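You operate a simulated robot arm through the tools that you are given. There is no shell and no other tool. Be economical: measure what you need, move in short steps, check, and stop when the job is done.

You are at the controls of a simulated robot arm. One attempt, no reset.

JOB
Clean the glue off the steel plate with the blue cloth and cleaner.
Fine: cleaner from the green tin; put its lid back on and the cloth back. What is to be rubbed or washed off counts as gone when no trace of it is left.

Only the result counts: the job must be done as asked and must still hold three seconds after the hand-in. Knocking over, shifting, dropping, spilling or breaking anything else fails it. Lids that push on must go on centred and level and be pressed home; caps that screw on are set level and turned clockwise until they are tight. Flat cloth is picked up by pressing the open fingertips on it (5 to 10 N) and closing them slowly along it; thin cloth reads only 2 to 8 mm in the jaws.

ROBOT AND FRAMES
A 7-joint arm with a two-finger gripper, hanging from a carriage that runs on a rail from [-2101, -2] to [779, 1] (x, y) and turns from -6.161 to 5.847 rad about z. Base frame: it is fixed where the carriage stands at the start and does not move with it; the origin is on the floor, on the carriage's upright axis, x ahead of it, y to its left, z up; the surface under the hand at the start is at about z = 950. Units: mm, rad, N and s.
With the tool pointing down near the work surface it reaches from about 100 to 500 mm from the robot's upright axis, wherever it stands. Its first joint turns from -2.897 to 2.897 rad. Places, roughly: glue mark on the steel plate [0, -500, 900]. Payload 1.37 kg.
The tool frame sits at the grasp point between the pads (the TCP): z along the fingers, y along the line on which they close. The tips reach 16 mm beyond it. Largest opening 92 mm; the body of the gripper starts 74 mm behind the TCP.
Orientation is told as [roll, pitch, yaw] about the base's x, y, z axes, in that order, counted from this pose: with the fingers straight down and closing along the base's y, the tool's x points along the base's -x, its y along +y and its z along -z.

CONTROLS
- The arm moves only by the tool play_rows. Its argument "deltas" is a list of rows, each a list of 2 entries, a list of its own where there are three numbers: the shift along the base's x, y, z in units of 50 mm (1.0 is 50 mm), then the turn, a rotation vector about the base's x, y, z in units of 4 degrees (1.0 is 4 degrees). In form: [[[dx, dy, dz], [wx, wy, wz]], ...]. A call has 1 to 8 rows; each row shifts and turns the commanded pose from where the row before left it. "grip" is the opening, from 0 (shut) to 1 (fully open), set as the call begins (left out, the last holds). A call with a number of a shift or a turn outside -1 to 1 is refused whole. A row lasts 0.2 s, in which the tool goes at most 50 mm and 0.15 rad; a call with a longer step from one row to the next is refused whole, and so is a gripper value outside its range. A pose out of reach is approached as far as the arm can. The call stops where the force on the tool passes 40 N (or 10 N more than at its start, if that is more) or the arm is blocked; 0.2 s more then pass. The fingers move at their own pace and stop on an object; they squeeze with about 21 N. The grip force told is the motor's: it shows also when the fingers shut on nothing. Time passes only in rows, and 0.2 s behind the last, so rows that do not move let the fingers close. The reply holds the time, the measured pose of the TCP, the force on the tool along the base axes, the opening and the grip force, in the units named above and with some noise, with the torque about the TCP (base axes, N m) and any sound that the robot's microphone picked up.
- Cameras (640 x 400 px; columns grow to the right, rows downward): "scene" is now at [249.2, -24, 1801.3]; the picture's right is [-0.47, -0.88, 0.00], its down [-0.82, 0.44, -0.36] and it looks along [0.32, -0.17, -0.93] (base axes); focal length 228 px, centre (320, 200). "wrist" rides on the gripper at [71, 19, -111] in the tool frame; the picture's right is [-0.26, 0.97, 0.00], its down [-0.78, -0.21, -0.59] and it looks along [-0.57, -0.15, 0.81] (tool axes); focal length 280 px, centre (320, 200). There is no depth. A picture from a camera that has moved, and an enlarged one, comes with that camera's place and axes in the base frame and with its lens.
- grab_frame(camera): a new picture of that camera. No time passes.
- raise_lower(by): slides the trunk up (or, below 0, down) by that many mm; the arm and the scene camera ride with it, the base frame stays. It gives what a move gives, with no picture.
- base_move(legs): drives the robot by 1 to 6 legs, each [ahead, left, turn to the left] in mm, mm and rad, along the robot's own axes; the way and the turn of a leg run together, so that a leg with both is an arc; at most 1500 mm and 3.142 rad a leg. The arm and the cameras ride along, it lands a little off, and it stops where it bumps. It keeps to its track: a leg is cut to what the track allows. It gives what a move gives.
- turn_head(pan, tilt): turns the head with the scene camera to pan (to the left, within 2.705 rad either way) and tilt (down, from -0.506 to 1.204), counted from straight ahead of the robot. It gives what a move gives.
- enlarge(camera, box): a new picture of the part [left, top, right, bottom] of that camera's present view, enlarged. No time passes.
- sign_off(): hands the job in; it is judged then, once.

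Go step by step. Nothing tells you exact positions but the pictures and the camera data: compare them with the known pose of the tool, close in by small moves and look again before you grip or let go. The budget is 120 turns and 78 pictures, counting those below and the enlarged ones. Unless the task says otherwise, let go and move clear before handing in, and close with one line.

The tools are called after "Emit:" as name(argument=value, ...) on one line, values as JSON. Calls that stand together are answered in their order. play_rows: Moves the arm, as the interface text tells. Its arguments: {"type":"object","properties":{"deltas":{"type":"array"},"grip":{"type":"number"}},"required":["deltas"]} The other tools are called the same way: raise_lower (by) slides the trunk up or down; base_move (legs) drives the base; turn_head (pan, tilt) turns the head that bears the scene camera; grab_frame (camera) takes a picture; enlarge (camera, box) takes an enlarged picture of a part of a camera's view; sign_off () hands the job in.

At the start:

```text
time_s: 0.0
tool_pos: [203.7, -284.1, 999.9]
tcp_rot: [0.001, 0.001, 0.0]
ft_force: [0.1, -1.0, -0.1]
moment: [0.02, 0.01, -0.02]
opening: 91.7
grasp_force: 0.0
trunk travel left (down, up): [-625.0, 35.0]
robot x, y, heading: [-6.7, 0.9, 0.005]
head pan, tilt: [-0.494, 1.201]
```

scene: 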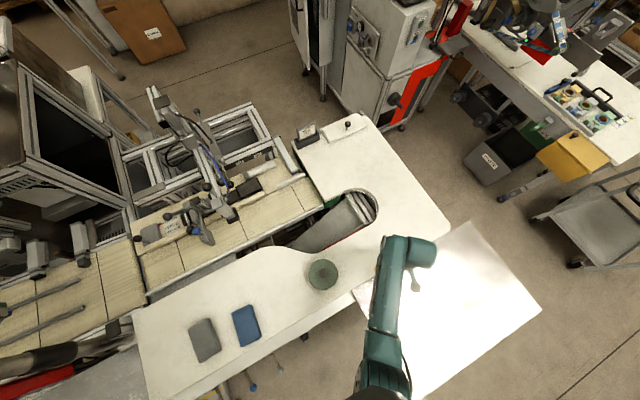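
wrist: 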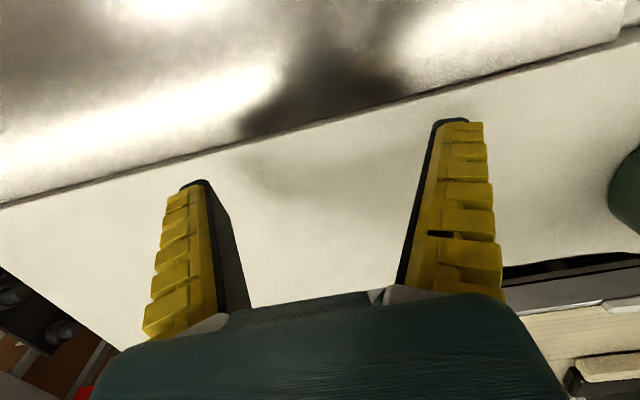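

I see a green tin near [285, -50], a blue cloth near [267, 245] beside a grey one, and the shiny steel plate to the right. I'll look closer at each.

Emit:
enlarge(camera="scene", box=[170, 240, 370, 365])

Emit:
enlarge(camera="scene", box=[340, 210, 560, 348])

```text
3.20 times, centred on (270, 302) of scene
camera zoom: at [249.2, -24.0, 1801.3], right [-0.47, -0.88, 0.0], down [-0.82, 0.44, -0.36], along [0.32, -0.17, -0.93], focal length 729 px, centre (480, -128)
```

zoom: 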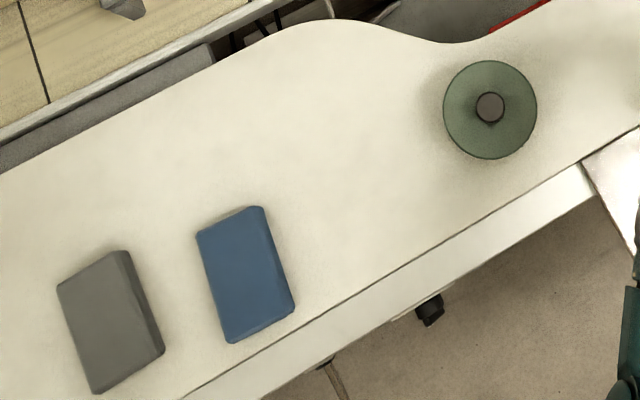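

```text
2.90 times, centred on (450, 279) of scene
camera zoom: at [249.2, -24.0, 1801.3], right [-0.47, -0.88, 0.0], down [-0.82, 0.44, -0.36], along [0.32, -0.17, -0.93], focal length 660 px, centre (-57, -29)
```

zoom: 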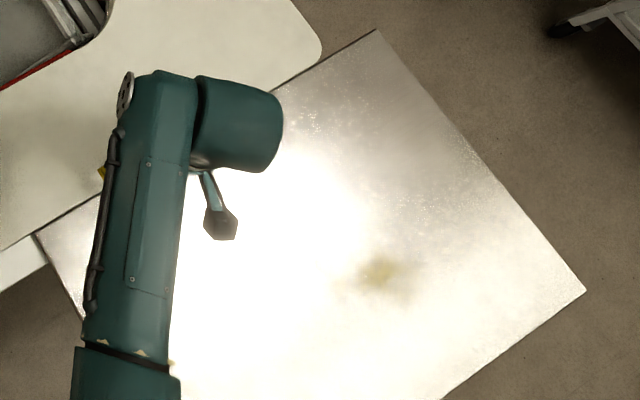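

The tin has a knobbed lid; the cloth is a folded pad; the glue sits near [-48, -482]. I'll raise the arm and look at the tin from the side with the wrist camera.

Emit:
play_rows(deltas=[[[0, 0, 0.8], [0, 0, 0]], [[0, 0, 0.8], [0, 0, 0]], [[-0.3, 0.9, 0], [0, 0, 0]], [[-0.3, 0.9, 0], [0, 0, 0]], [[-0.3, 0.9, 0], [0, 0, 0]], [[-0.3, 0.9, 0], [0, 0, 0]], [[-0.2, 0.9, 0], [0, 0, 0]], [[0, 0, 0], [0, 0, 0]]], grip=1)

Emit:
grab_frame(camera="wrist")

Emit:
grab_frame(camera="scene")

```text
time_s: 1.8
tool_pos: [134.8, -58.4, 1078.5]
tcp_rot: [0.0, -0.001, -0.001]
ft_force: [0.7, 0.4, 0.7]
moment: [-0.01, 0.01, 0.04]
opening: 92.2
grasp_force: 0.1
trunk travel left (down, up): [-625.0, 35.0]
robot x, y, heading: [-1.4, 0.4, -0.001]
head pan, tilt: [-0.494, 1.201]
```

```text
73 pictures are left
camera wrist: at [63.5, -41.2, 1188.1], right [0.26, 0.96, 0.0], down [0.78, -0.21, 0.59], along [0.57, -0.15, -0.81], focal length 280 px, centre (320, 200)
```

wrist: 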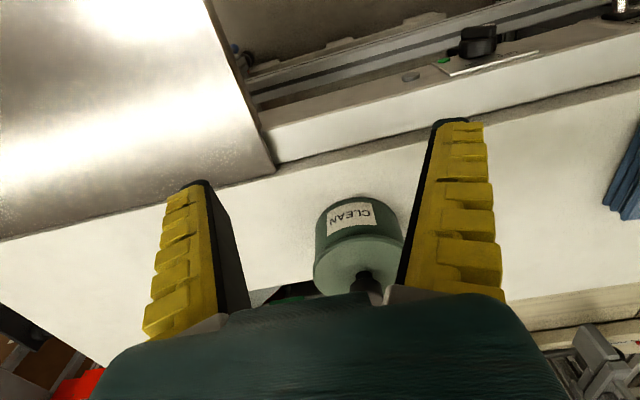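

```text
72 pictures are left
camera scene: at [249.2, -24.1, 1801.3], right [-0.47, -0.88, 0.0], down [-0.82, 0.44, -0.36], along [0.32, -0.17, -0.93], focal length 228 px, centre (320, 200)
```

scene: 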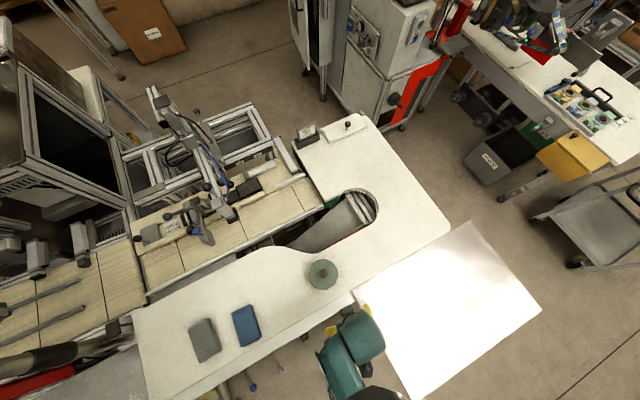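

The tin reads CLEAN and its lid sits around z 1008 with a knob above, centred near [287, -53]. I need a better view of the knob, so I move up and forward.

Emit:
play_rows(deltas=[[[0, 0, 0.9], [0, 0, 0]], [[0.6, 0, 0.7], [0, 0, 0]], [[0.7, 0, 0.4], [0, 0, 0]], [[0, 0, 0], [0, 0, 0]]])

Emit:
enlarge(camera="wrist", box=[240, 80, 432, 200])

Emit:
grab_frame(camera="wrist")

```text
time_s: 2.8
tool_pos: [200.9, -58.6, 1180.0]
tcp_rot: [0.0, 0.001, 0.001]
ft_force: [1.0, -0.7, -0.2]
moment: [-0.01, 0.01, 0.01]
opening: 91.7
grasp_force: 0.0
trunk travel left (down, up): [-625.0, 35.0]
robot x, y, heading: [4.8, 0.6, 0.004]
head pan, tilt: [-0.494, 1.201]
```

```text
3.33 times, centred on (336, 140) of wrist
camera zoom: at [129.4, -40.4, 1290.0], right [0.26, 0.97, 0.0], down [0.78, -0.21, 0.59], along [0.57, -0.15, -0.81], focal length 935 px, centre (267, 400)
```

zoom: 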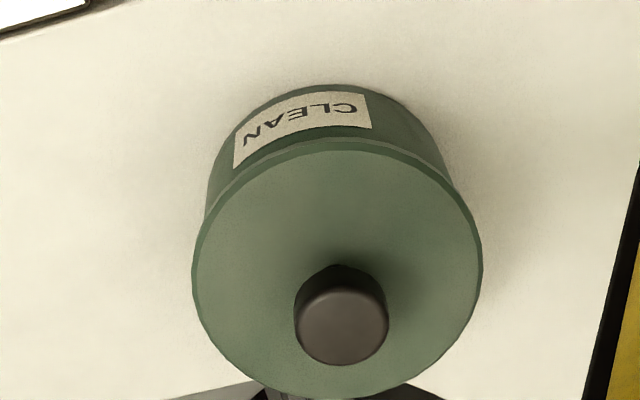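

```text
70 pictures are left
camera wrist: at [129.4, -40.4, 1290.0], right [0.26, 0.97, 0.0], down [0.78, -0.21, 0.59], along [0.57, -0.15, -0.81], focal length 280 px, centre (320, 200)
```

wrist: 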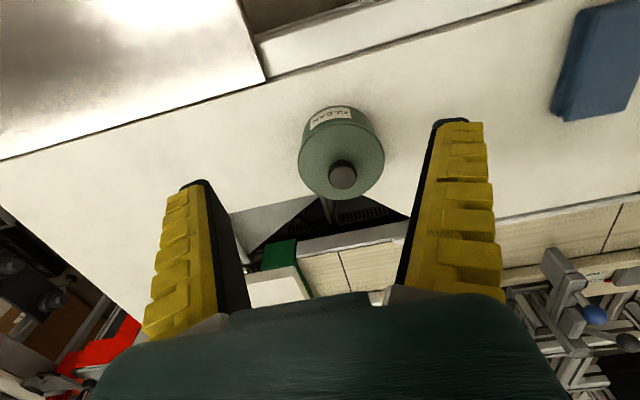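

Triangulating, the lid is about 101 mm wide at z≈1000, with a 30 mm knob topping out at z≈1037, centred at [286, -55]. I go above it.

Emit:
play_rows(deltas=[[[0.85, 0.05, 0], [0, 0, 0]], [[0.85, 0.03, 0], [0, 0, 0]], [[0, 0, -0.9], [0, 0, 0]], [[0, 0, -0.9], [0, 0, 0]], [[0, 0, 0], [0, 0, 0]]])

Emit:
grab_frame(camera="wrist")

```text
time_s: 4.0
tool_pos: [283.0, -54.7, 1091.9]
tcp_rot: [-0.002, -0.001, 0.001]
ft_force: [0.4, -0.4, -0.1]
moment: [0.03, -0.03, 0.02]
opening: 92.0
grasp_force: 0.0
trunk travel left (down, up): [-625.0, 35.0]
robot x, y, heading: [-2.1, 0.4, 0.002]
head pan, tilt: [-0.494, 1.201]
```

```text
69 pictures are left
camera wrist: at [212.6, -36.5, 1201.5], right [0.26, 0.97, 0.0], down [0.78, -0.21, 0.59], along [0.57, -0.15, -0.81], focal length 280 px, centre (320, 200)
```

wrist: 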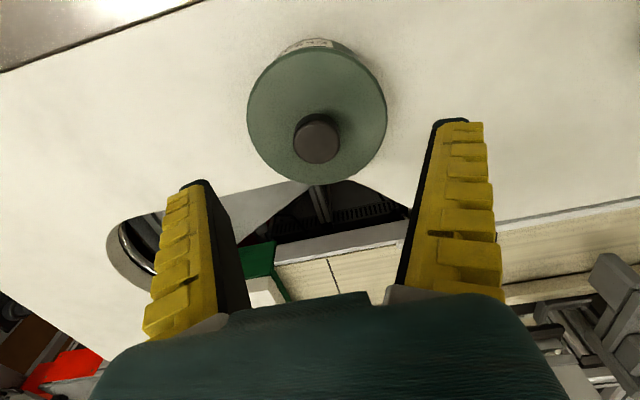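

The knob is at about [284.5, -56.5], nearly under the TCP. I descend so that the tips stay above the lid, then close.

Emit:
play_rows(deltas=[[[0.03, -0.04, -0.6], [0, 0, 0]], [[0, 0, -0.4], [0, 0, 0]], [[0, 0, -0.2], [0, 0, 0]], [[0, 0, -0.12], [0, 0, 0]], [[0, 0, 0], [0, 0, 0]]])

Emit:
grab_frame(camera="wrist")

Emit:
play_rows(deltas=[[[0, 0, 0], [0, 0, 0]], [[0, 0, 0], [0, 0, 0]], [[0, 0, 0], [0, 0, 0]]], grip=0)

```text
time_s: 5.2
tool_pos: [284.1, -56.3, 1024.6]
tcp_rot: [0.0, 0.001, 0.0]
ft_force: [0.4, -0.2, 0.3]
moment: [-0.03, 0.01, 0.03]
opening: 92.2
grasp_force: 0.1
trunk travel left (down, up): [-625.0, 35.0]
robot x, y, heading: [1.4, 0.8, 0.002]
head pan, tilt: [-0.494, 1.201]
```

```text
68 pictures are left
camera wrist: at [214.5, -38.2, 1133.9], right [0.26, 0.97, 0.0], down [0.78, -0.21, 0.59], along [0.57, -0.15, -0.81], focal length 280 px, centre (320, 200)
```

wrist: 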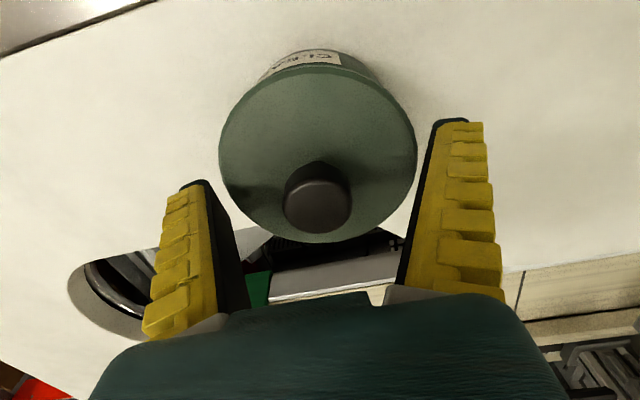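

```text
time_s: 6.0
tool_pos: [285.5, -56.7, 1025.6]
tcp_rot: [0.001, -0.001, 0.0]
ft_force: [-6.2, -0.5, 16.4]
moment: [-0.01, 0.18, -0.04]
opening: 78.2
grasp_force: 21.0
trunk travel left (down, up): [-625.0, 35.0]
robot x, y, heading: [-1.6, -0.5, 0.001]
head pan, tilt: [-0.494, 1.201]
```

The fingers stopped at 78 mm with an upward push: the tips likely caught the lid's surface. I open again and look.

Emit:
play_rows(deltas=[[[0, 0, 0], [0, 0, 0]], [[0, 0, 0.1], [0, 0, 0]]], grip=1)

Emit:
enlarge(camera="wrist", box=[140, 20, 524, 260])

```text
time_s: 6.6
tool_pos: [285.0, -55.9, 1029.5]
tcp_rot: [-0.001, 0.0, 0.0]
ft_force: [0.1, 0.2, -0.6]
moment: [-0.01, 0.01, 0.0]
opening: 91.9
grasp_force: 0.0
trunk travel left (down, up): [-625.0, 35.0]
robot x, y, heading: [3.0, -2.9, -0.005]
head pan, tilt: [-0.494, 1.201]
```

```text
1.67 times, centred on (332, 140) of wrist
camera zoom: at [214.6, -38.0, 1139.0], right [0.26, 0.97, 0.0], down [0.78, -0.21, 0.59], along [0.57, -0.15, -0.81], focal length 467 px, centre (300, 300)
```

zoom: 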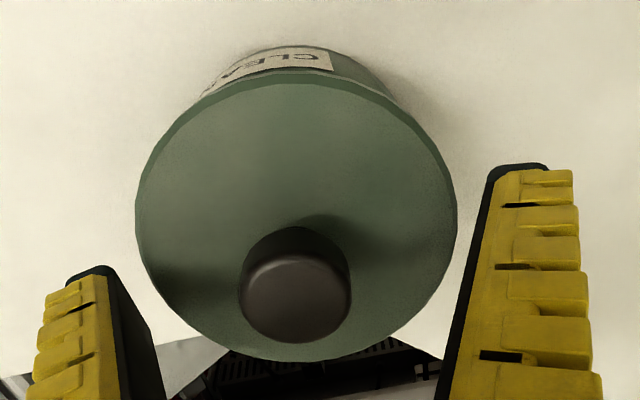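

The tin has not moved; the lid is evidently conical, rising to the knob, whose base is at z≈1025. I'll grip only the knob's top part, with the tips higher.

Emit:
play_rows(deltas=[[[0.01, 0, 0.2], [0, 0, 0]], [[0, 0, 0], [0, 0, 0]]])

Emit:
play_rows(deltas=[[[0, 0, 0], [0, 0, 0]], [[0, 0, 0], [0, 0, 0]], [[0, 0, 0], [0, 0, 0]]], grip=0)

Emit:
grab_frame(camera="wrist")

```text
time_s: 7.2
tool_pos: [287.0, -57.4, 1038.1]
tcp_rot: [0.0, 0.001, 0.001]
ft_force: [-0.1, 0.2, -0.1]
moment: [-0.03, -0.02, -0.02]
opening: 92.1
grasp_force: 0.1
trunk travel left (down, up): [-625.0, 35.0]
robot x, y, heading: [0.0, 0.0, 0.007]
head pan, tilt: [-0.494, 1.201]
```

```text
time_s: 8.0
tool_pos: [286.2, -56.7, 1038.7]
tcp_rot: [-0.001, 0.0, -0.001]
ft_force: [-0.2, 0.5, 2.2]
moment: [0.02, 0.17, -0.02]
opening: 21.0
grasp_force: 21.1
trunk travel left (down, up): [-625.0, 35.0]
robot x, y, heading: [0.8, -2.0, 0.002]
head pan, tilt: [-0.494, 1.201]
heard: snap
```

```text
66 pictures are left
camera wrist: at [215.3, -38.8, 1148.5], right [0.26, 0.97, 0.0], down [0.78, -0.21, 0.59], along [0.57, -0.15, -0.81], focal length 280 px, centre (320, 200)
```

wrist: 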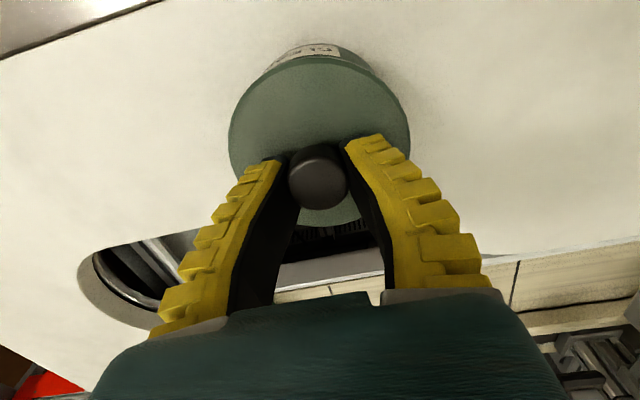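

The fingers hold the knob at its neck (21 mm) and a snap sounded, perhaps the lid coming loose. I lift gently and watch.

Emit:
play_rows(deltas=[[[0, 0, 0.1], [0, 0, 0]], [[0, 0, 0.1], [0, 0, 0]], [[0, 0, 0.1], [0, 0, 0]], [[0, 0, 0], [0, 0, 0]]])

Emit:
grab_frame(camera="wrist")

```text
time_s: 9.0
tool_pos: [285.9, -56.1, 1053.9]
tcp_rot: [-0.001, 0.001, -0.001]
ft_force: [-0.1, -1.2, -0.7]
moment: [-0.03, 0.01, -0.04]
opening: 19.3
grasp_force: 21.1
trunk travel left (down, up): [-625.0, 35.0]
robot x, y, heading: [2.1, -0.9, -0.002]
head pan, tilt: [-0.494, 1.201]
```

```text
65 pictures are left
camera wrist: at [214.7, -38.2, 1163.2], right [0.26, 0.97, 0.0], down [0.78, -0.21, 0.59], along [0.57, -0.15, -0.81], focal length 280 px, centre (320, 200)
```

wrist: 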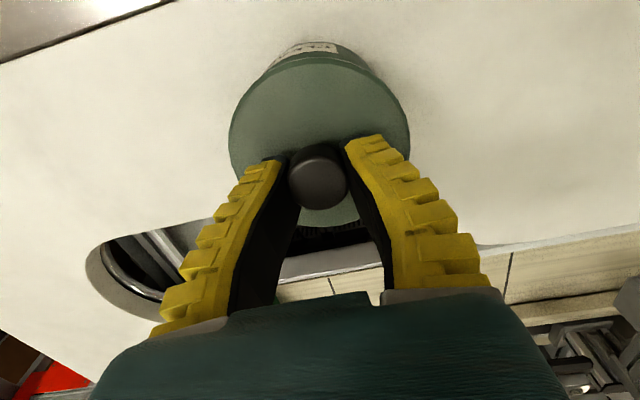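

The lid follows the gripper with almost no weight. I lift further and look at both tin and lid.

Emit:
play_rows(deltas=[[[0, 0, 0.4], [0, 0, 0]], [[0, 0, 0.6], [0, 0, 0]], [[0, 0, 0.6], [0, 0, 0]], [[0, 0, 0], [0, 0, 0]]])

Emit:
grab_frame(camera="wrist")

Emit:
enlarge(camera="scene", box=[170, 240, 370, 365])

```text
time_s: 10.0
tool_pos: [286.3, -56.8, 1134.3]
tcp_rot: [0.0, -0.001, 0.0]
ft_force: [0.3, -0.5, -0.1]
moment: [-0.02, 0.02, 0.03]
opening: 19.3
grasp_force: 20.7
trunk travel left (down, up): [-625.0, 35.0]
robot x, y, heading: [-2.0, -2.3, -0.002]
head pan, tilt: [-0.494, 1.201]
```

```text
64 pictures are left
camera wrist: at [214.6, -38.9, 1244.3], right [0.26, 0.97, 0.0], down [0.78, -0.21, 0.59], along [0.57, -0.15, -0.81], focal length 280 px, centre (320, 200)
```

wrist: 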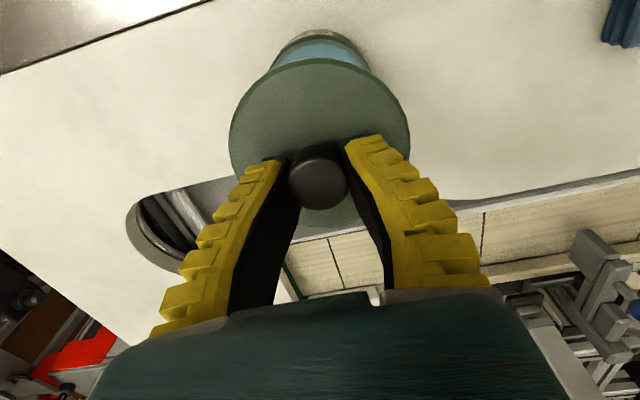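

```text
3.20 times, centred on (270, 302) of scene
camera zoom: at [249.2, -24.0, 1801.3], right [-0.47, -0.88, 0.0], down [-0.82, 0.44, -0.36], along [0.32, -0.17, -0.93], focal length 729 px, centre (480, -128)
```

zoom: 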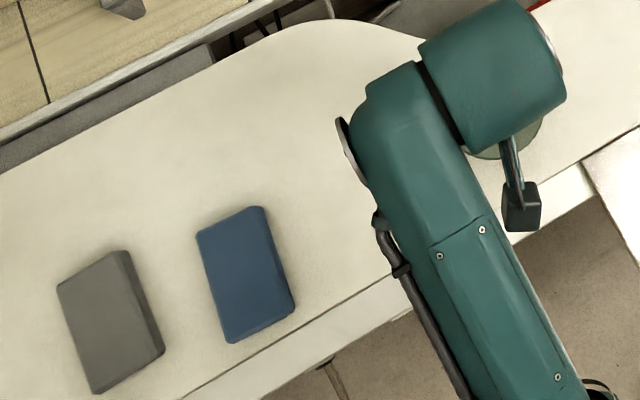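

The tin is open with blue liquid inside and the lid in hand. I'll set the lid down on clear table at about [300, 90], knob up.

Emit:
play_rows(deltas=[[[0.1, 0.9, 0], [0, 0, 0]], [[0.1, 0.9, 0], [0, 0, 0]], [[0.08, 0.9, 0], [0, 0, 0]], [[0, 0.24, -0.6], [0, 0, 0]], [[0, 0, -0.8], [0, 0, 0]], [[0, 0, -0.7], [0, 0, 0]], [[0, 0, -0.4], [0, 0, 0]], [[0, 0, 0], [0, 0, 0]]])

Emit:
grab_frame(camera="wrist")

```text
time_s: 11.8
tool_pos: [299.0, 91.4, 1011.2]
tcp_rot: [0.001, 0.001, -0.002]
ft_force: [0.7, -0.8, -0.6]
moment: [-0.02, -0.04, -0.03]
opening: 19.0
grasp_force: 20.9
trunk travel left (down, up): [-625.0, 35.0]
robot x, y, heading: [0.3, 0.3, 0.005]
head pan, tilt: [-0.494, 1.201]
```

```text
62 pictures are left
camera wrist: at [228.6, 109.4, 1119.6], right [0.26, 0.97, 0.0], down [0.78, -0.21, 0.59], along [0.57, -0.15, -0.81], focal length 280 px, centre (320, 200)
```

wrist: 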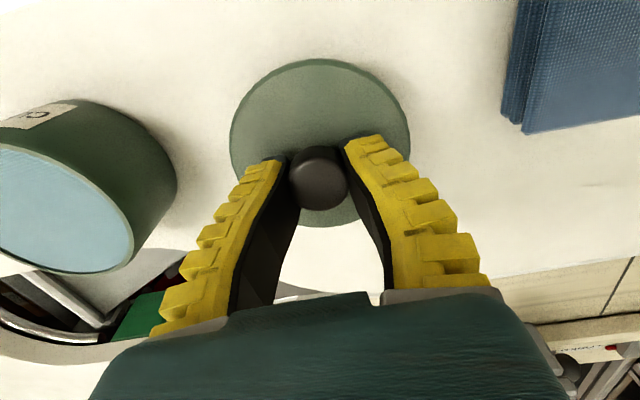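

Clear spot beneath the lid. I lower in small steps until it touches.

Emit:
play_rows(deltas=[[[0, 0, -0.2], [0, 0, 0]], [[0, 0, -0.1], [0, 0, 0]], [[0, 0, -0.06], [0, 0, 0]], [[0, 0, -0.04], [0, 0, 0]], [[0, 0, 0], [0, 0, 0]]])

Emit:
grab_frame(camera="wrist")

```text
time_s: 13.0
tool_pos: [299.8, 90.3, 989.4]
tcp_rot: [0.0, -0.002, 0.0]
ft_force: [-0.6, 0.5, -1.2]
moment: [0.01, 0.03, -0.01]
opening: 18.9
grasp_force: 20.8
trunk travel left (down, up): [-625.0, 35.0]
robot x, y, heading: [-0.0, -1.9, 0.001]
head pan, tilt: [-0.494, 1.201]
```

```text
61 pictures are left
camera wrist: at [229.0, 108.0, 1097.8], right [0.26, 0.97, 0.0], down [0.78, -0.21, 0.59], along [0.57, -0.15, -0.81], focal length 280 px, centre (320, 200)
```

wrist: 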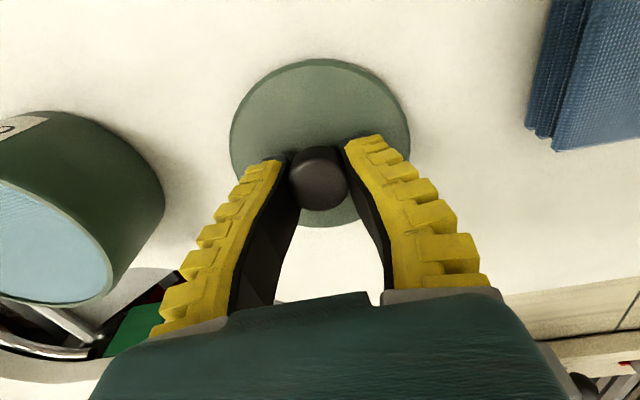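

No contact yet; I continue down in 1.5 mm steps.

Emit:
play_rows(deltas=[[[0, 0, -0.03], [0, 0, 0]], [[0, 0, -0.03], [0, 0, 0]], [[0, 0, 0], [0, 0, 0]]])

Emit:
play_rows(deltas=[[[0, 0, -0.03], [0, 0, 0]], [[0, 0, -0.03], [0, 0, 0]], [[0, 0, 0], [0, 0, 0]]])

Emit:
play_rows(deltas=[[[0, 0, -0.03], [0, 0, 0]], [[0, 0, -0.02], [0, 0, 0]], [[0, 0, 0], [0, 0, 0]]])

```text
time_s: 13.8
tool_pos: [300.5, 89.5, 985.2]
tcp_rot: [-0.002, 0.0, -0.001]
ft_force: [-1.0, 0.4, 0.3]
moment: [-0.01, 0.01, -0.01]
opening: 18.8
grasp_force: 21.2
trunk travel left (down, up): [-625.0, 35.0]
robot x, y, heading: [-3.0, 1.2, 0.002]
head pan, tilt: [-0.494, 1.201]
```

```text
time_s: 14.6
tool_pos: [300.8, 90.1, 982.2]
tcp_rot: [0.0, 0.0, 0.0]
ft_force: [-0.3, -1.2, 1.0]
moment: [-0.04, 0.08, 0.01]
opening: 19.9
grasp_force: 21.1
trunk travel left (down, up): [-625.0, 35.0]
robot x, y, heading: [1.9, -0.6, 0.001]
head pan, tilt: [-0.494, 1.201]
```

```text
time_s: 15.4
tool_pos: [300.3, 90.5, 981.3]
tcp_rot: [-0.002, 0.0, 0.0]
ft_force: [-1.4, -1.8, 6.2]
moment: [-0.02, 0.34, 0.05]
opening: 23.2
grasp_force: 20.6
trunk travel left (down, up): [-625.0, 35.0]
robot x, y, heading: [1.3, 0.4, -0.001]
head pan, tilt: [-0.494, 1.201]
```

The lid is down on the table (contact felt). I ease up slightly, open, and rise.

Emit:
play_rows(deltas=[[[0, 0, 0.03], [0, 0, 0]], [[0, 0, 0], [0, 0, 0]]])

Emit:
play_rows(deltas=[[[0, 0, 0], [0, 0, 0]], [[0, 0, 0], [0, 0, 0]], [[0, 0, 0.3], [0, 0, 0]], [[0, 0, 0.8], [0, 0, 0]], [[0, 0, 0.8], [0, 0, 0]], [[0, 0, 0.5], [0, 0, 0]], [[0, 0, 0], [0, 0, 0]]], grip=1)

Emit:
grab_frame(camera="wrist")

```text
time_s: 16.0
tool_pos: [301.0, 89.6, 981.9]
tcp_rot: [-0.001, 0.001, 0.0]
ft_force: [0.3, 1.2, 3.5]
moment: [-0.03, 0.18, -0.04]
opening: 21.2
grasp_force: 21.1
trunk travel left (down, up): [-625.0, 35.0]
robot x, y, heading: [2.8, -0.2, -0.001]
head pan, tilt: [-0.494, 1.201]
```

```text
time_s: 17.6
tool_pos: [300.8, 92.2, 1102.7]
tcp_rot: [0.0, 0.0, 0.003]
ft_force: [0.3, 0.0, -0.5]
moment: [0.01, -0.03, -0.05]
opening: 91.9
grasp_force: 0.1
trunk travel left (down, up): [-625.0, 35.0]
robot x, y, heading: [-1.7, 1.8, -0.0]
head pan, tilt: [-0.494, 1.201]
```

```text
60 pictures are left
camera wrist: at [229.7, 109.7, 1211.2], right [0.26, 0.97, 0.0], down [0.78, -0.21, 0.59], along [0.57, -0.15, -0.81], focal length 280 px, centre (320, 200)
```

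wrist: 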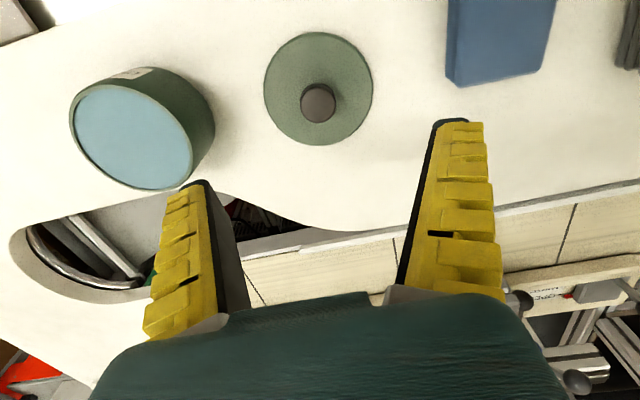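

The lid rests at about [299, 90]. Next I inspect the blue cloth, about 103 × 69 mm centred near [265, 239].

Emit:
play_rows(deltas=[[[-0.5, 0.7, 0], [0, 0, 0]], [[-0.5, 0.75, 0], [0, 0, 0]], [[-0.5, 0.75, 0], [0, 0, 0]], [[-0.1, 0.7, 0], [0, 0, 0]], [[0, 0, 0], [0, 0, 0]]])

Emit:
grab_frame(camera="wrist")

```text
time_s: 18.8
tool_pos: [221.6, 234.0, 1103.1]
tcp_rot: [0.001, 0.001, 0.002]
ft_force: [-0.3, -0.5, -0.3]
moment: [0.02, -0.01, 0.0]
opening: 91.8
grasp_force: 0.1
trunk travel left (down, up): [-625.0, 35.0]
robot x, y, heading: [-2.7, -2.5, 0.004]
head pan, tilt: [-0.494, 1.201]
```

```text
59 pictures are left
camera wrist: at [150.6, 253.5, 1211.6], right [0.26, 0.96, 0.0], down [0.78, -0.21, 0.59], along [0.57, -0.15, -0.81], focal length 280 px, centre (320, 200)
```

wrist: 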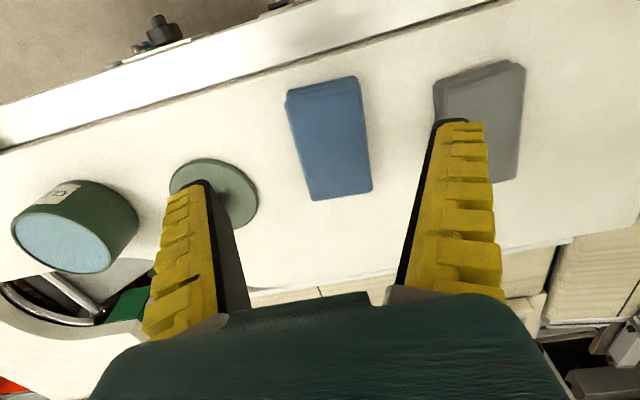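

Emit:
enlarge(camera="wrist", box=[265, 60, 425, 210])

```text
2.67 times, centred on (345, 135) of wrist
camera zoom: at [150.6, 253.5, 1211.6], right [0.26, 0.96, 0.0], down [0.78, -0.21, 0.59], along [0.57, -0.15, -0.81], focal length 748 px, centre (253, 373)
```

zoom: 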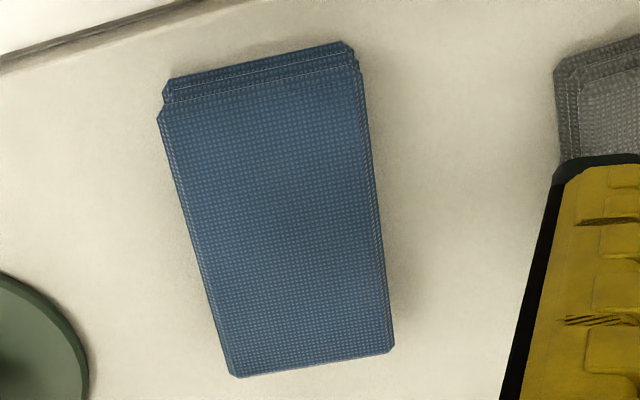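

The cloth is a folded stack, about 100 × 61 × 28 mm, centred near [265.5, 235]. It fits between the open fingers, so I come over it and match its slight yaw.

Emit:
play_rows(deltas=[[[0.88, 0.03, 0], [0, 0, -0.6]], [[0, 0, -0.8], [0, 0, 0]], [[0, 0, -0.66], [0, 0, 0]], [[0, 0, 0], [0, 0, 0]]])

Emit:
grab_frame(camera="wrist")

```text
time_s: 19.8
tool_pos: [262.8, 236.0, 1028.5]
tcp_rot: [0.0, 0.001, -0.042]
ft_force: [-0.2, -0.9, 0.8]
moment: [0.01, 0.01, -0.03]
opening: 91.8
grasp_force: 0.1
trunk travel left (down, up): [-625.0, 35.0]
robot x, y, heading: [0.3, -0.3, -0.003]
head pan, tilt: [-0.494, 1.201]
```

```text
57 pictures are left
camera wrist: at [192.3, 257.3, 1137.4], right [0.3, 0.95, 0.0], down [0.77, -0.24, 0.59], along [0.56, -0.18, -0.81], focal length 280 px, centre (320, 200)
```

wrist: 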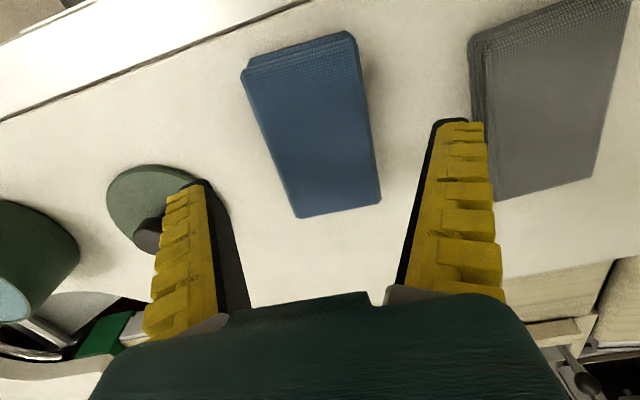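

Consistent with the estimate. I descend around the pad, keeping the tips about 10 mm above the table, then close.

Emit:
play_rows(deltas=[[[0.03, -0.02, -0.4], [0, 0, 0]], [[0, 0, -0.4], [0, 0, 0]], [[0, 0, -0.25], [0, 0, 0]], [[0, 0, 0], [0, 0, 0]]])

Emit:
play_rows(deltas=[[[0, 0, 0], [0, 0, 0]], [[0, 0, 0], [0, 0, 0]], [[0, 0, 0], [0, 0, 0]]], grip=0)

Emit:
grab_frame(camera="wrist")

```text
time_s: 20.8
tool_pos: [265.5, 235.6, 974.5]
tcp_rot: [0.001, -0.001, -0.041]
ft_force: [0.9, 1.1, -0.4]
moment: [-0.01, 0.02, -0.02]
opening: 91.9
grasp_force: 0.0
trunk travel left (down, up): [-625.0, 35.0]
robot x, y, heading: [1.0, 0.8, 0.007]
head pan, tilt: [-0.494, 1.201]
```

```text
time_s: 21.6
tool_pos: [266.6, 236.6, 975.6]
tcp_rot: [0.0, 0.001, -0.041]
ft_force: [0.1, 0.4, -0.8]
moment: [-0.01, -0.01, -0.03]
opening: 63.4
grasp_force: 21.2
trunk travel left (down, up): [-625.0, 35.0]
robot x, y, heading: [-2.2, -1.8, -0.005]
head pan, tilt: [-0.494, 1.201]
```

```text
56 pictures are left
camera wrist: at [195.1, 257.2, 1085.1], right [0.3, 0.95, 0.0], down [0.77, -0.24, 0.59], along [0.56, -0.18, -0.81], focal length 280 px, centre (320, 200)
```

wrist: 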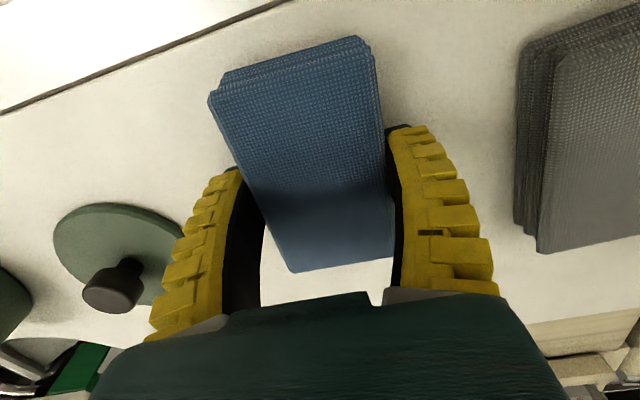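

The pad holds firmly at 63 mm. I lift it and check the whole stack comes along.

Emit:
play_rows(deltas=[[[0, 0, 0.2], [0, 0, 0]], [[0, 0, 0.6], [0, 0, 0]], [[0, 0, 0.9], [0, 0, 0]], [[0, 0, 0.9], [0, 0, 0]], [[0, 0, 0], [0, 0, 0]]])

Emit:
grab_frame(camera="wrist")

Emit:
grab_frame(camera="scene")

```text
time_s: 22.8
tool_pos: [264.5, 237.4, 1106.5]
tcp_rot: [-0.001, 0.0, -0.042]
ft_force: [-0.5, 0.3, 0.2]
moment: [0.01, -0.01, -0.01]
opening: 63.6
grasp_force: 20.8
trunk travel left (down, up): [-625.0, 35.0]
robot x, y, heading: [0.9, -0.0, -0.003]
head pan, tilt: [-0.494, 1.201]
```

```text
55 pictures are left
camera wrist: at [194.6, 258.5, 1216.3], right [0.3, 0.95, 0.0], down [0.77, -0.24, 0.59], along [0.56, -0.18, -0.81], focal length 280 px, centre (320, 200)
```

wrist: 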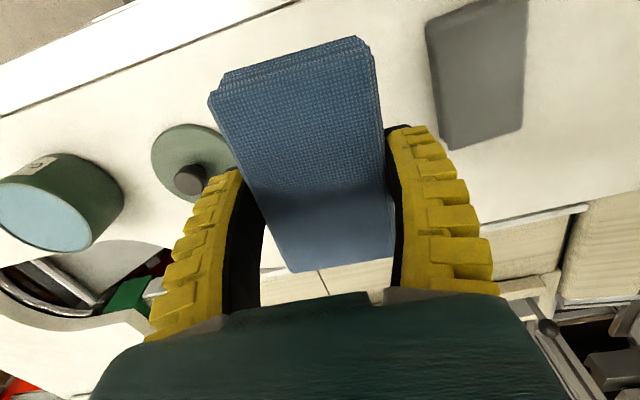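

```text
54 pictures are left
camera scene: at [249.2, -24.0, 1801.3], right [-0.47, -0.88, 0.0], down [-0.82, 0.44, -0.36], along [0.32, -0.17, -0.93], focal length 228 px, centre (320, 200)
```

scene: 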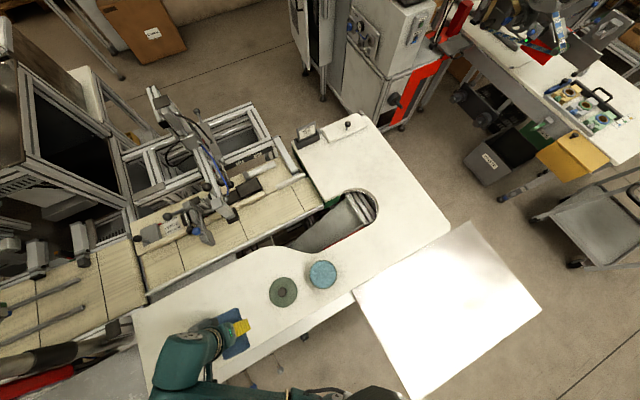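

The whole stack is in hand. I look at the open tin for its rim and liquid level.

Emit:
enlarge(camera="scene", box=[260, 245, 356, 305])

Emit:
enlarge(camera="wrist", box=[0, 130, 192, 250])

```text
6.67 times, centred on (308, 275) of scene
camera zoom: at [249.2, -24.0, 1801.3], right [-0.47, -0.88, 0.0], down [-0.82, 0.44, -0.36], along [0.32, -0.17, -0.93], focal length 1518 px, centre (400, -300)
```

zoom: 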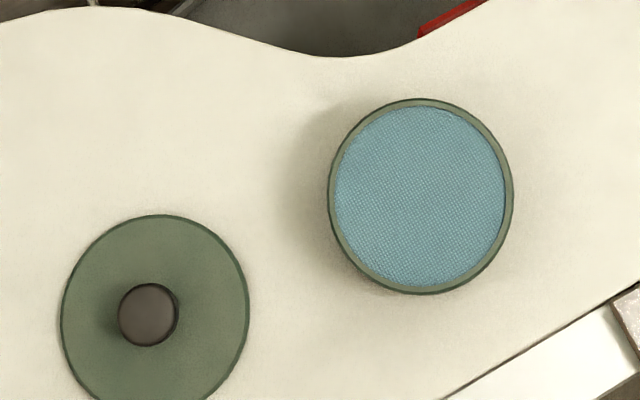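

```text
3.33 times, centred on (96, 190) of wrist
camera zoom: at [194.6, 258.5, 1216.3], right [0.3, 0.95, 0.0], down [0.77, -0.24, 0.59], along [0.56, -0.18, -0.81], focal length 935 px, centre (1067, 233)
```

zoom: 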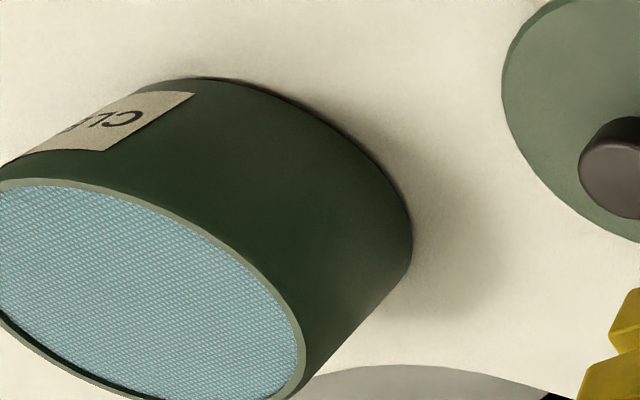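

The content looks like a soaked mesh just under the rim, tin centre ≈ [285, -54], rim z ≈ 1006. The 100 mm pad can't go in flat, so I'll tilt it 20° and dip just its near edge.

Emit:
play_rows(deltas=[[[0.165, -0.97, 0.1], [0, 0, 0.6]], [[0.165, -0.97, 0], [0, -1, 0]], [[0.165, -0.97, 0], [0, -1, 0]], [[0.165, -0.97, 0], [0, -1, 0]], [[0.165, -0.97, 0], [0, -1, 0]], [[0.165, -0.97, 0], [0, -1, 0]], [[0, 0, 0], [0, 0, 0]]])

Emit:
grab_frame(camera="wrist")

```text
time_s: 24.4
tool_pos: [314.6, -55.5, 1111.8]
tcp_rot: [0.0, -0.349, 0.001]
ft_force: [0.2, 0.1, 0.0]
moment: [0.02, 0.0, 0.02]
opening: 63.6
grasp_force: 21.4
trunk travel left (down, up): [-625.0, 35.0]
robot x, y, heading: [-1.4, -1.2, 0.002]
head pan, tilt: [-0.494, 1.201]
```

```text
51 pictures are left
camera wrist: at [210.0, -37.2, 1190.0], right [0.25, 0.97, 0.09], down [0.53, -0.21, 0.82], along [0.81, -0.15, -0.56], focal length 280 px, centre (320, 200)
```

wrist: 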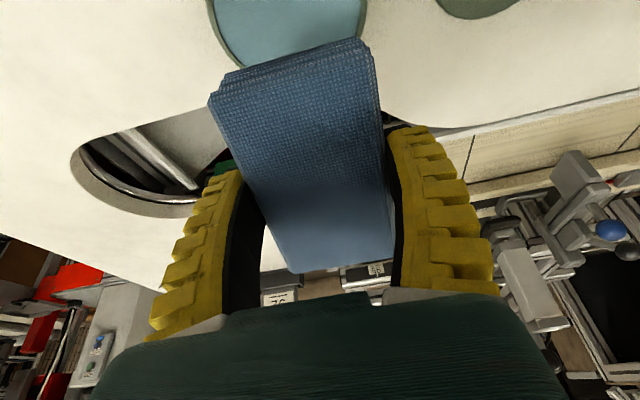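

The pad's near edge hangs over the tin. I lower toward the surface.

Emit:
play_rows(deltas=[[[0, 0, -0.6], [0, 0, 0]], [[0, 0, -0.4], [0, 0, 0]], [[0, 0, 0], [0, 0, 0]]])

Emit:
grab_frame(camera="wrist")

```text
time_s: 25.2
tool_pos: [314.7, -53.6, 1061.6]
tcp_rot: [-0.001, -0.349, -0.001]
ft_force: [-0.1, 0.7, -1.0]
moment: [-0.02, 0.0, -0.03]
opening: 63.6
grasp_force: 20.7
trunk travel left (down, up): [-625.0, 35.0]
robot x, y, heading: [3.6, 0.2, 0.001]
head pan, tilt: [-0.494, 1.201]
```

```text
50 pictures are left
camera wrist: at [209.6, -36.6, 1139.8], right [0.25, 0.97, 0.09], down [0.53, -0.21, 0.82], along [0.81, -0.15, -0.56], focal length 280 px, centre (320, 200)
```

wrist: 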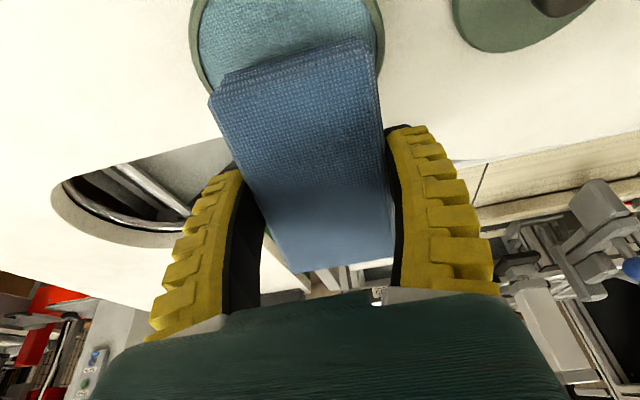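

Well inside the rim on both sides. I go down in small steps, watching the force.

Emit:
play_rows(deltas=[[[0, 0, -0.12], [0, 0, 0]], [[0, 0, -0.1], [0, 0, 0]], [[0, 0, -0.06], [0, 0, 0]], [[0, 0, 0], [0, 0, 0]]])

Emit:
play_rows(deltas=[[[0, 0, -0.04], [0, 0, 0]], [[0, 0, -0.04], [0, 0, 0]], [[0, 0, 0], [0, 0, 0]]])

Emit:
grab_frame(camera="wrist")

```text
time_s: 26.2
tool_pos: [315.1, -54.7, 1048.3]
tcp_rot: [0.001, -0.35, -0.001]
ft_force: [-2.0, 0.4, 8.7]
moment: [-0.12, 0.47, -0.05]
opening: 63.7
grasp_force: 21.1
trunk travel left (down, up): [-625.0, 35.0]
robot x, y, heading: [-0.5, -0.8, -0.0]
head pan, tilt: [-0.494, 1.201]
```

```text
time_s: 27.0
tool_pos: [317.2, -56.1, 1045.9]
tcp_rot: [0.0, -0.352, 0.001]
ft_force: [2.5, 1.6, 11.6]
moment: [0.08, 0.43, -0.08]
opening: 64.1
grasp_force: 20.7
trunk travel left (down, up): [-625.0, 35.0]
robot x, y, heading: [-5.4, -0.3, 0.001]
head pan, tilt: [-0.494, 1.201]
```

```text
49 pictures are left
camera wrist: at [212.2, -37.1, 1122.8], right [0.25, 0.97, 0.09], down [0.53, -0.21, 0.82], along [0.81, -0.15, -0.56], focal length 280 px, centre (320, 200)
```

wrist: 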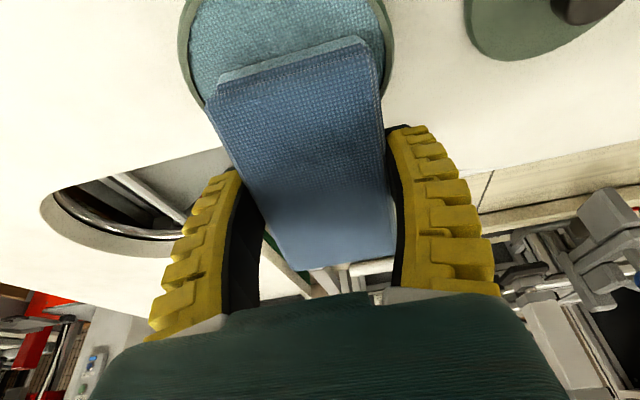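

The edge is pressed on the soaked surface with ~10 N. I hold a moment, then lift and inspect.

Emit:
play_rows(deltas=[[[0, 0, 0], [0, 0, 0]], [[0, 0, 0], [0, 0, 0]], [[0, 0, 0], [0, 0, 0]], [[0, 0, 0.2], [0, 0, 0]], [[0, 0, 0.5], [0, 0, 0]], [[0, 0, 0.8], [0, 0, 0]], [[0, 0, 0], [0, 0, 0]]])

Emit:
grab_frame(camera="wrist")

```text
time_s: 28.6
tool_pos: [315.6, -57.0, 1118.3]
tcp_rot: [0.0, -0.347, -0.001]
ft_force: [-0.1, 0.7, -0.2]
moment: [0.0, 0.01, -0.03]
opening: 63.9
grasp_force: 20.8
trunk travel left (down, up): [-625.0, 35.0]
robot x, y, heading: [3.4, -0.9, -0.005]
head pan, tilt: [-0.494, 1.201]
```

```text
48 pictures are left
camera wrist: at [209.6, -39.5, 1197.4], right [0.25, 0.97, 0.09], down [0.53, -0.21, 0.82], along [0.81, -0.15, -0.57], focal length 280 px, centre (320, 200)
```

wrist: 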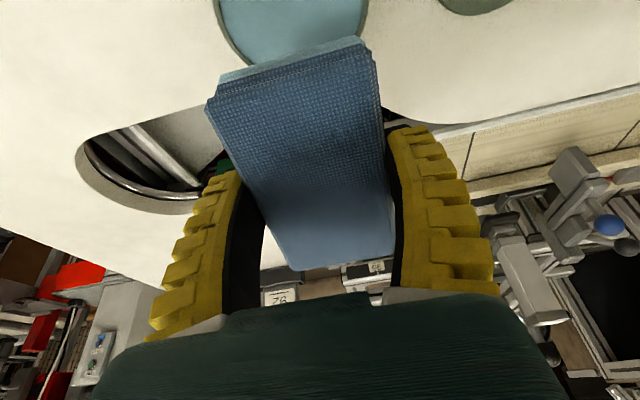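

The lower layer's edge now shows lighter, wet blue. I level the pad and carry it to the plate, yawing 90° so the wet end points outward.

Emit:
play_rows(deltas=[[[-0.3, -0.32, 0], [0, 1, 0]], [[-0.3, -0.32, 0], [0, 1, 0]], [[-0.3, -0.32, 0], [0, 1, 0]], [[-0.3, -0.32, 0], [0, 1, 0]], [[-0.3, -0.32, 0], [0, 1, 0]], [[-0.3, -0.32, 0], [0, 0, 1]], [[-0.3, -0.32, 0], [0, 0, 1]], [[-0.3, -0.32, 0], [0, 0, 1]]])

Emit:
play_rows(deltas=[[[-0.3, -0.32, 0], [0, 0, 1]], [[-0.3, -0.32, 0], [0, 0, 1]], [[-0.3, -0.32, 0], [0, 0, 1]], [[-0.3, -0.32, 0], [0, 0, 1]], [[-0.3, -0.32, 0], [0, 0, 1]], [[-0.3, -0.32, 0], [0, 0, 1]], [[-0.3, -0.32, 0], [0, 0, 1]], [[-0.3, -0.32, 0], [0, 0, 1]]])

Emit:
play_rows(deltas=[[[-0.3, -0.2, 0], [0, 0, 1]], [[-0.3, -0.2, 0], [0, 0, 1]], [[-0.3, -0.2, 0], [0, 0, 1]], [[-0.3, -0.2, 0], [0, 0, 1]], [[-0.3, -0.2, 0], [0, 0, 1]], [[-0.3, -0.2, 0], [0, 0, 1]], [[-0.3, -0.2, 0], [0, 0, 1]], [[0, 0, 0], [0, 0, 1]]])

Emit:
play_rows(deltas=[[[0, 0, 0], [0, 0, 1]], [[0, 0, 0], [0, 0, 1]], [[0, 0, 0], [0, 0, 1]], [[0, 0, 0], [0, 0, 0.5]], [[0, 0, 0], [0, 0, 0]]])

Emit:
grab_frame(camera="wrist")

Emit:
grab_frame(camera="scene")

```text
time_s: 30.4
tool_pos: [195.7, -182.9, 1116.1]
tcp_rot: [0.0, -0.001, 0.212]
ft_force: [0.1, -0.8, -0.7]
moment: [0.01, 0.0, -0.01]
opening: 63.6
grasp_force: 21.1
trunk travel left (down, up): [-625.0, 35.0]
robot x, y, heading: [-1.4, 1.2, -0.006]
head pan, tilt: [-0.494, 1.201]
```

```text
time_s: 32.2
tool_pos: [75.0, -312.0, 1118.0]
tcp_rot: [0.0, 0.001, 0.77]
ft_force: [0.6, 0.5, 0.1]
moment: [-0.02, 0.0, -0.03]
opening: 63.7
grasp_force: 21.3
trunk travel left (down, up): [-625.0, 35.0]
robot x, y, heading: [0.7, -0.4, -0.002]
head pan, tilt: [-0.494, 1.201]
```

```text
time_s: 34.0
tool_pos: [-30.2, -381.6, 1118.4]
tcp_rot: [0.001, -0.001, 1.329]
ft_force: [-0.7, -0.1, -0.3]
moment: [0.07, -0.06, 0.0]
opening: 63.7
grasp_force: 21.2
trunk travel left (down, up): [-625.0, 35.0]
robot x, y, heading: [2.9, -1.7, -0.001]
head pan, tilt: [-0.494, 1.201]
```

```text
time_s: 35.2
tool_pos: [-30.2, -382.2, 1118.0]
tcp_rot: [0.0, 0.002, 1.502]
ft_force: [-0.7, 0.4, -0.4]
moment: [0.01, 0.03, 0.01]
opening: 63.2
grasp_force: 21.3
out of reach, approached as far as the arm can: row 3
trunk travel left (down, up): [-625.0, 35.0]
robot x, y, heading: [-0.2, -2.6, -0.001]
head pan, tilt: [-0.494, 1.201]
```

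```text
47 pictures are left
camera wrist: at [-54.4, -452.2, 1227.4], right [-0.94, 0.33, 0.0], down [0.26, 0.76, 0.59], along [0.19, 0.56, -0.81], focal length 280 px, centre (320, 200)
```

wrist: 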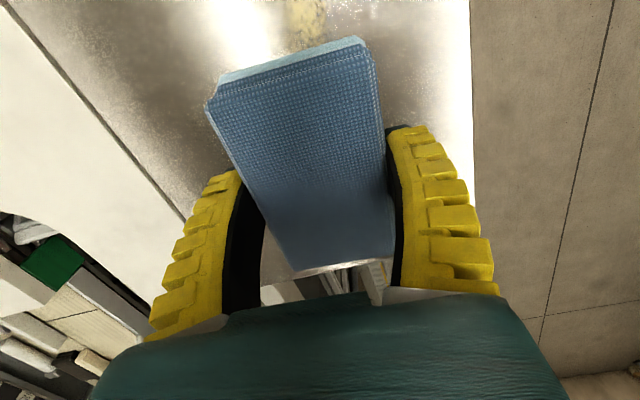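

```text
46 pictures are left
camera scene: at [249.2, -24.0, 1801.3], right [-0.47, -0.88, 0.0], down [-0.82, 0.44, -0.36], along [0.32, -0.17, -0.93], focal length 228 px, centre (320, 200)
```

scene: 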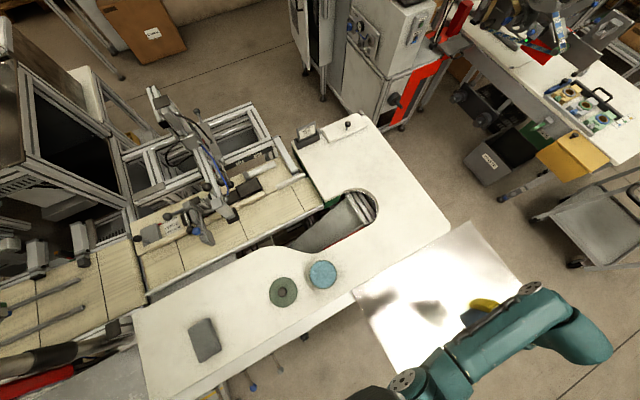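

The yaw is near its limit at 1.5 rad, which is fine. I move out a bit to see the glue from above.

Emit:
play_rows(deltas=[[[-0.3, -0.8, 0], [0, 0, 0]], [[0, 0, 0], [0, 0, 0]]])

Emit:
enlarge(camera="wrist", box=[160, 0, 480, 200])

```text
time_s: 35.8
tool_pos: [-36.0, -426.1, 1115.5]
tcp_rot: [0.001, 0.006, 1.495]
ft_force: [-0.4, -1.3, 0.0]
moment: [0.02, -0.01, 0.01]
opening: 63.7
grasp_force: 21.1
out of reach, approached as far as the arm can: row 1
trunk travel left (down, up): [-625.0, 35.0]
robot x, y, heading: [4.4, -2.6, -0.007]
head pan, tilt: [-0.494, 1.201]
```

```text
2.00 times, centred on (320, 100) of wrist
camera zoom: at [-61.4, -495.6, 1225.7], right [-0.94, 0.33, 0.0], down [0.27, 0.77, 0.58], along [0.19, 0.55, -0.81], focal length 561 px, centre (320, 400)
```

zoom: 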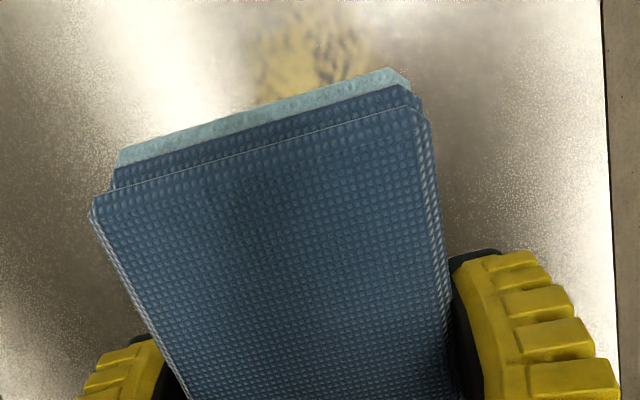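

The glue spans about x −80..−20, y −448..−521. Reach is tight up here, so I lower toward the plate and back off the yaw a little.

Emit:
play_rows(deltas=[[[0, 0, -0.8], [0, 0, -1]], [[0, 0, -0.8], [0, 0, -1]], [[0, 0, -0.8], [0, 0, -1]], [[0, 0, -0.6], [0, 0, 0]], [[0, 0, 0], [0, 0, 0]]])

Emit:
grab_frame(camera="wrist")

```text
time_s: 37.0
tool_pos: [-37.2, -424.7, 966.5]
tcp_rot: [0.001, 0.005, 1.292]
ft_force: [-1.2, 3.0, 19.2]
moment: [0.07, 0.07, -0.06]
opening: 64.8
grasp_force: 20.7
trunk travel left (down, up): [-625.0, 35.0]
robot x, y, heading: [2.8, 1.4, 0.002]
head pan, tilt: [-0.494, 1.201]
```

```text
44 pictures are left
camera wrist: at [-75.8, -488.1, 1076.0], right [-0.86, 0.52, 0.0], down [0.42, 0.69, 0.59], along [0.3, 0.5, -0.81], focal length 280 px, centre (320, 200)
```

wrist: 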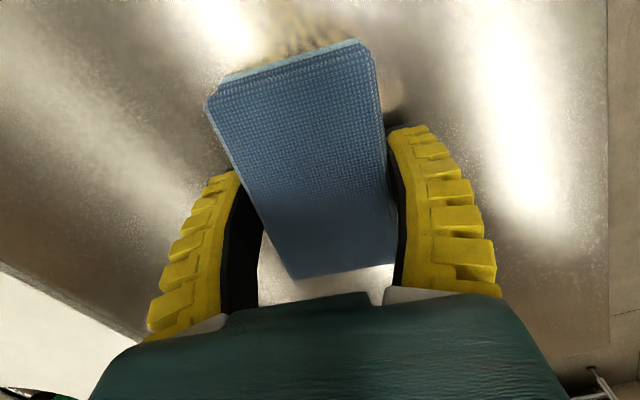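

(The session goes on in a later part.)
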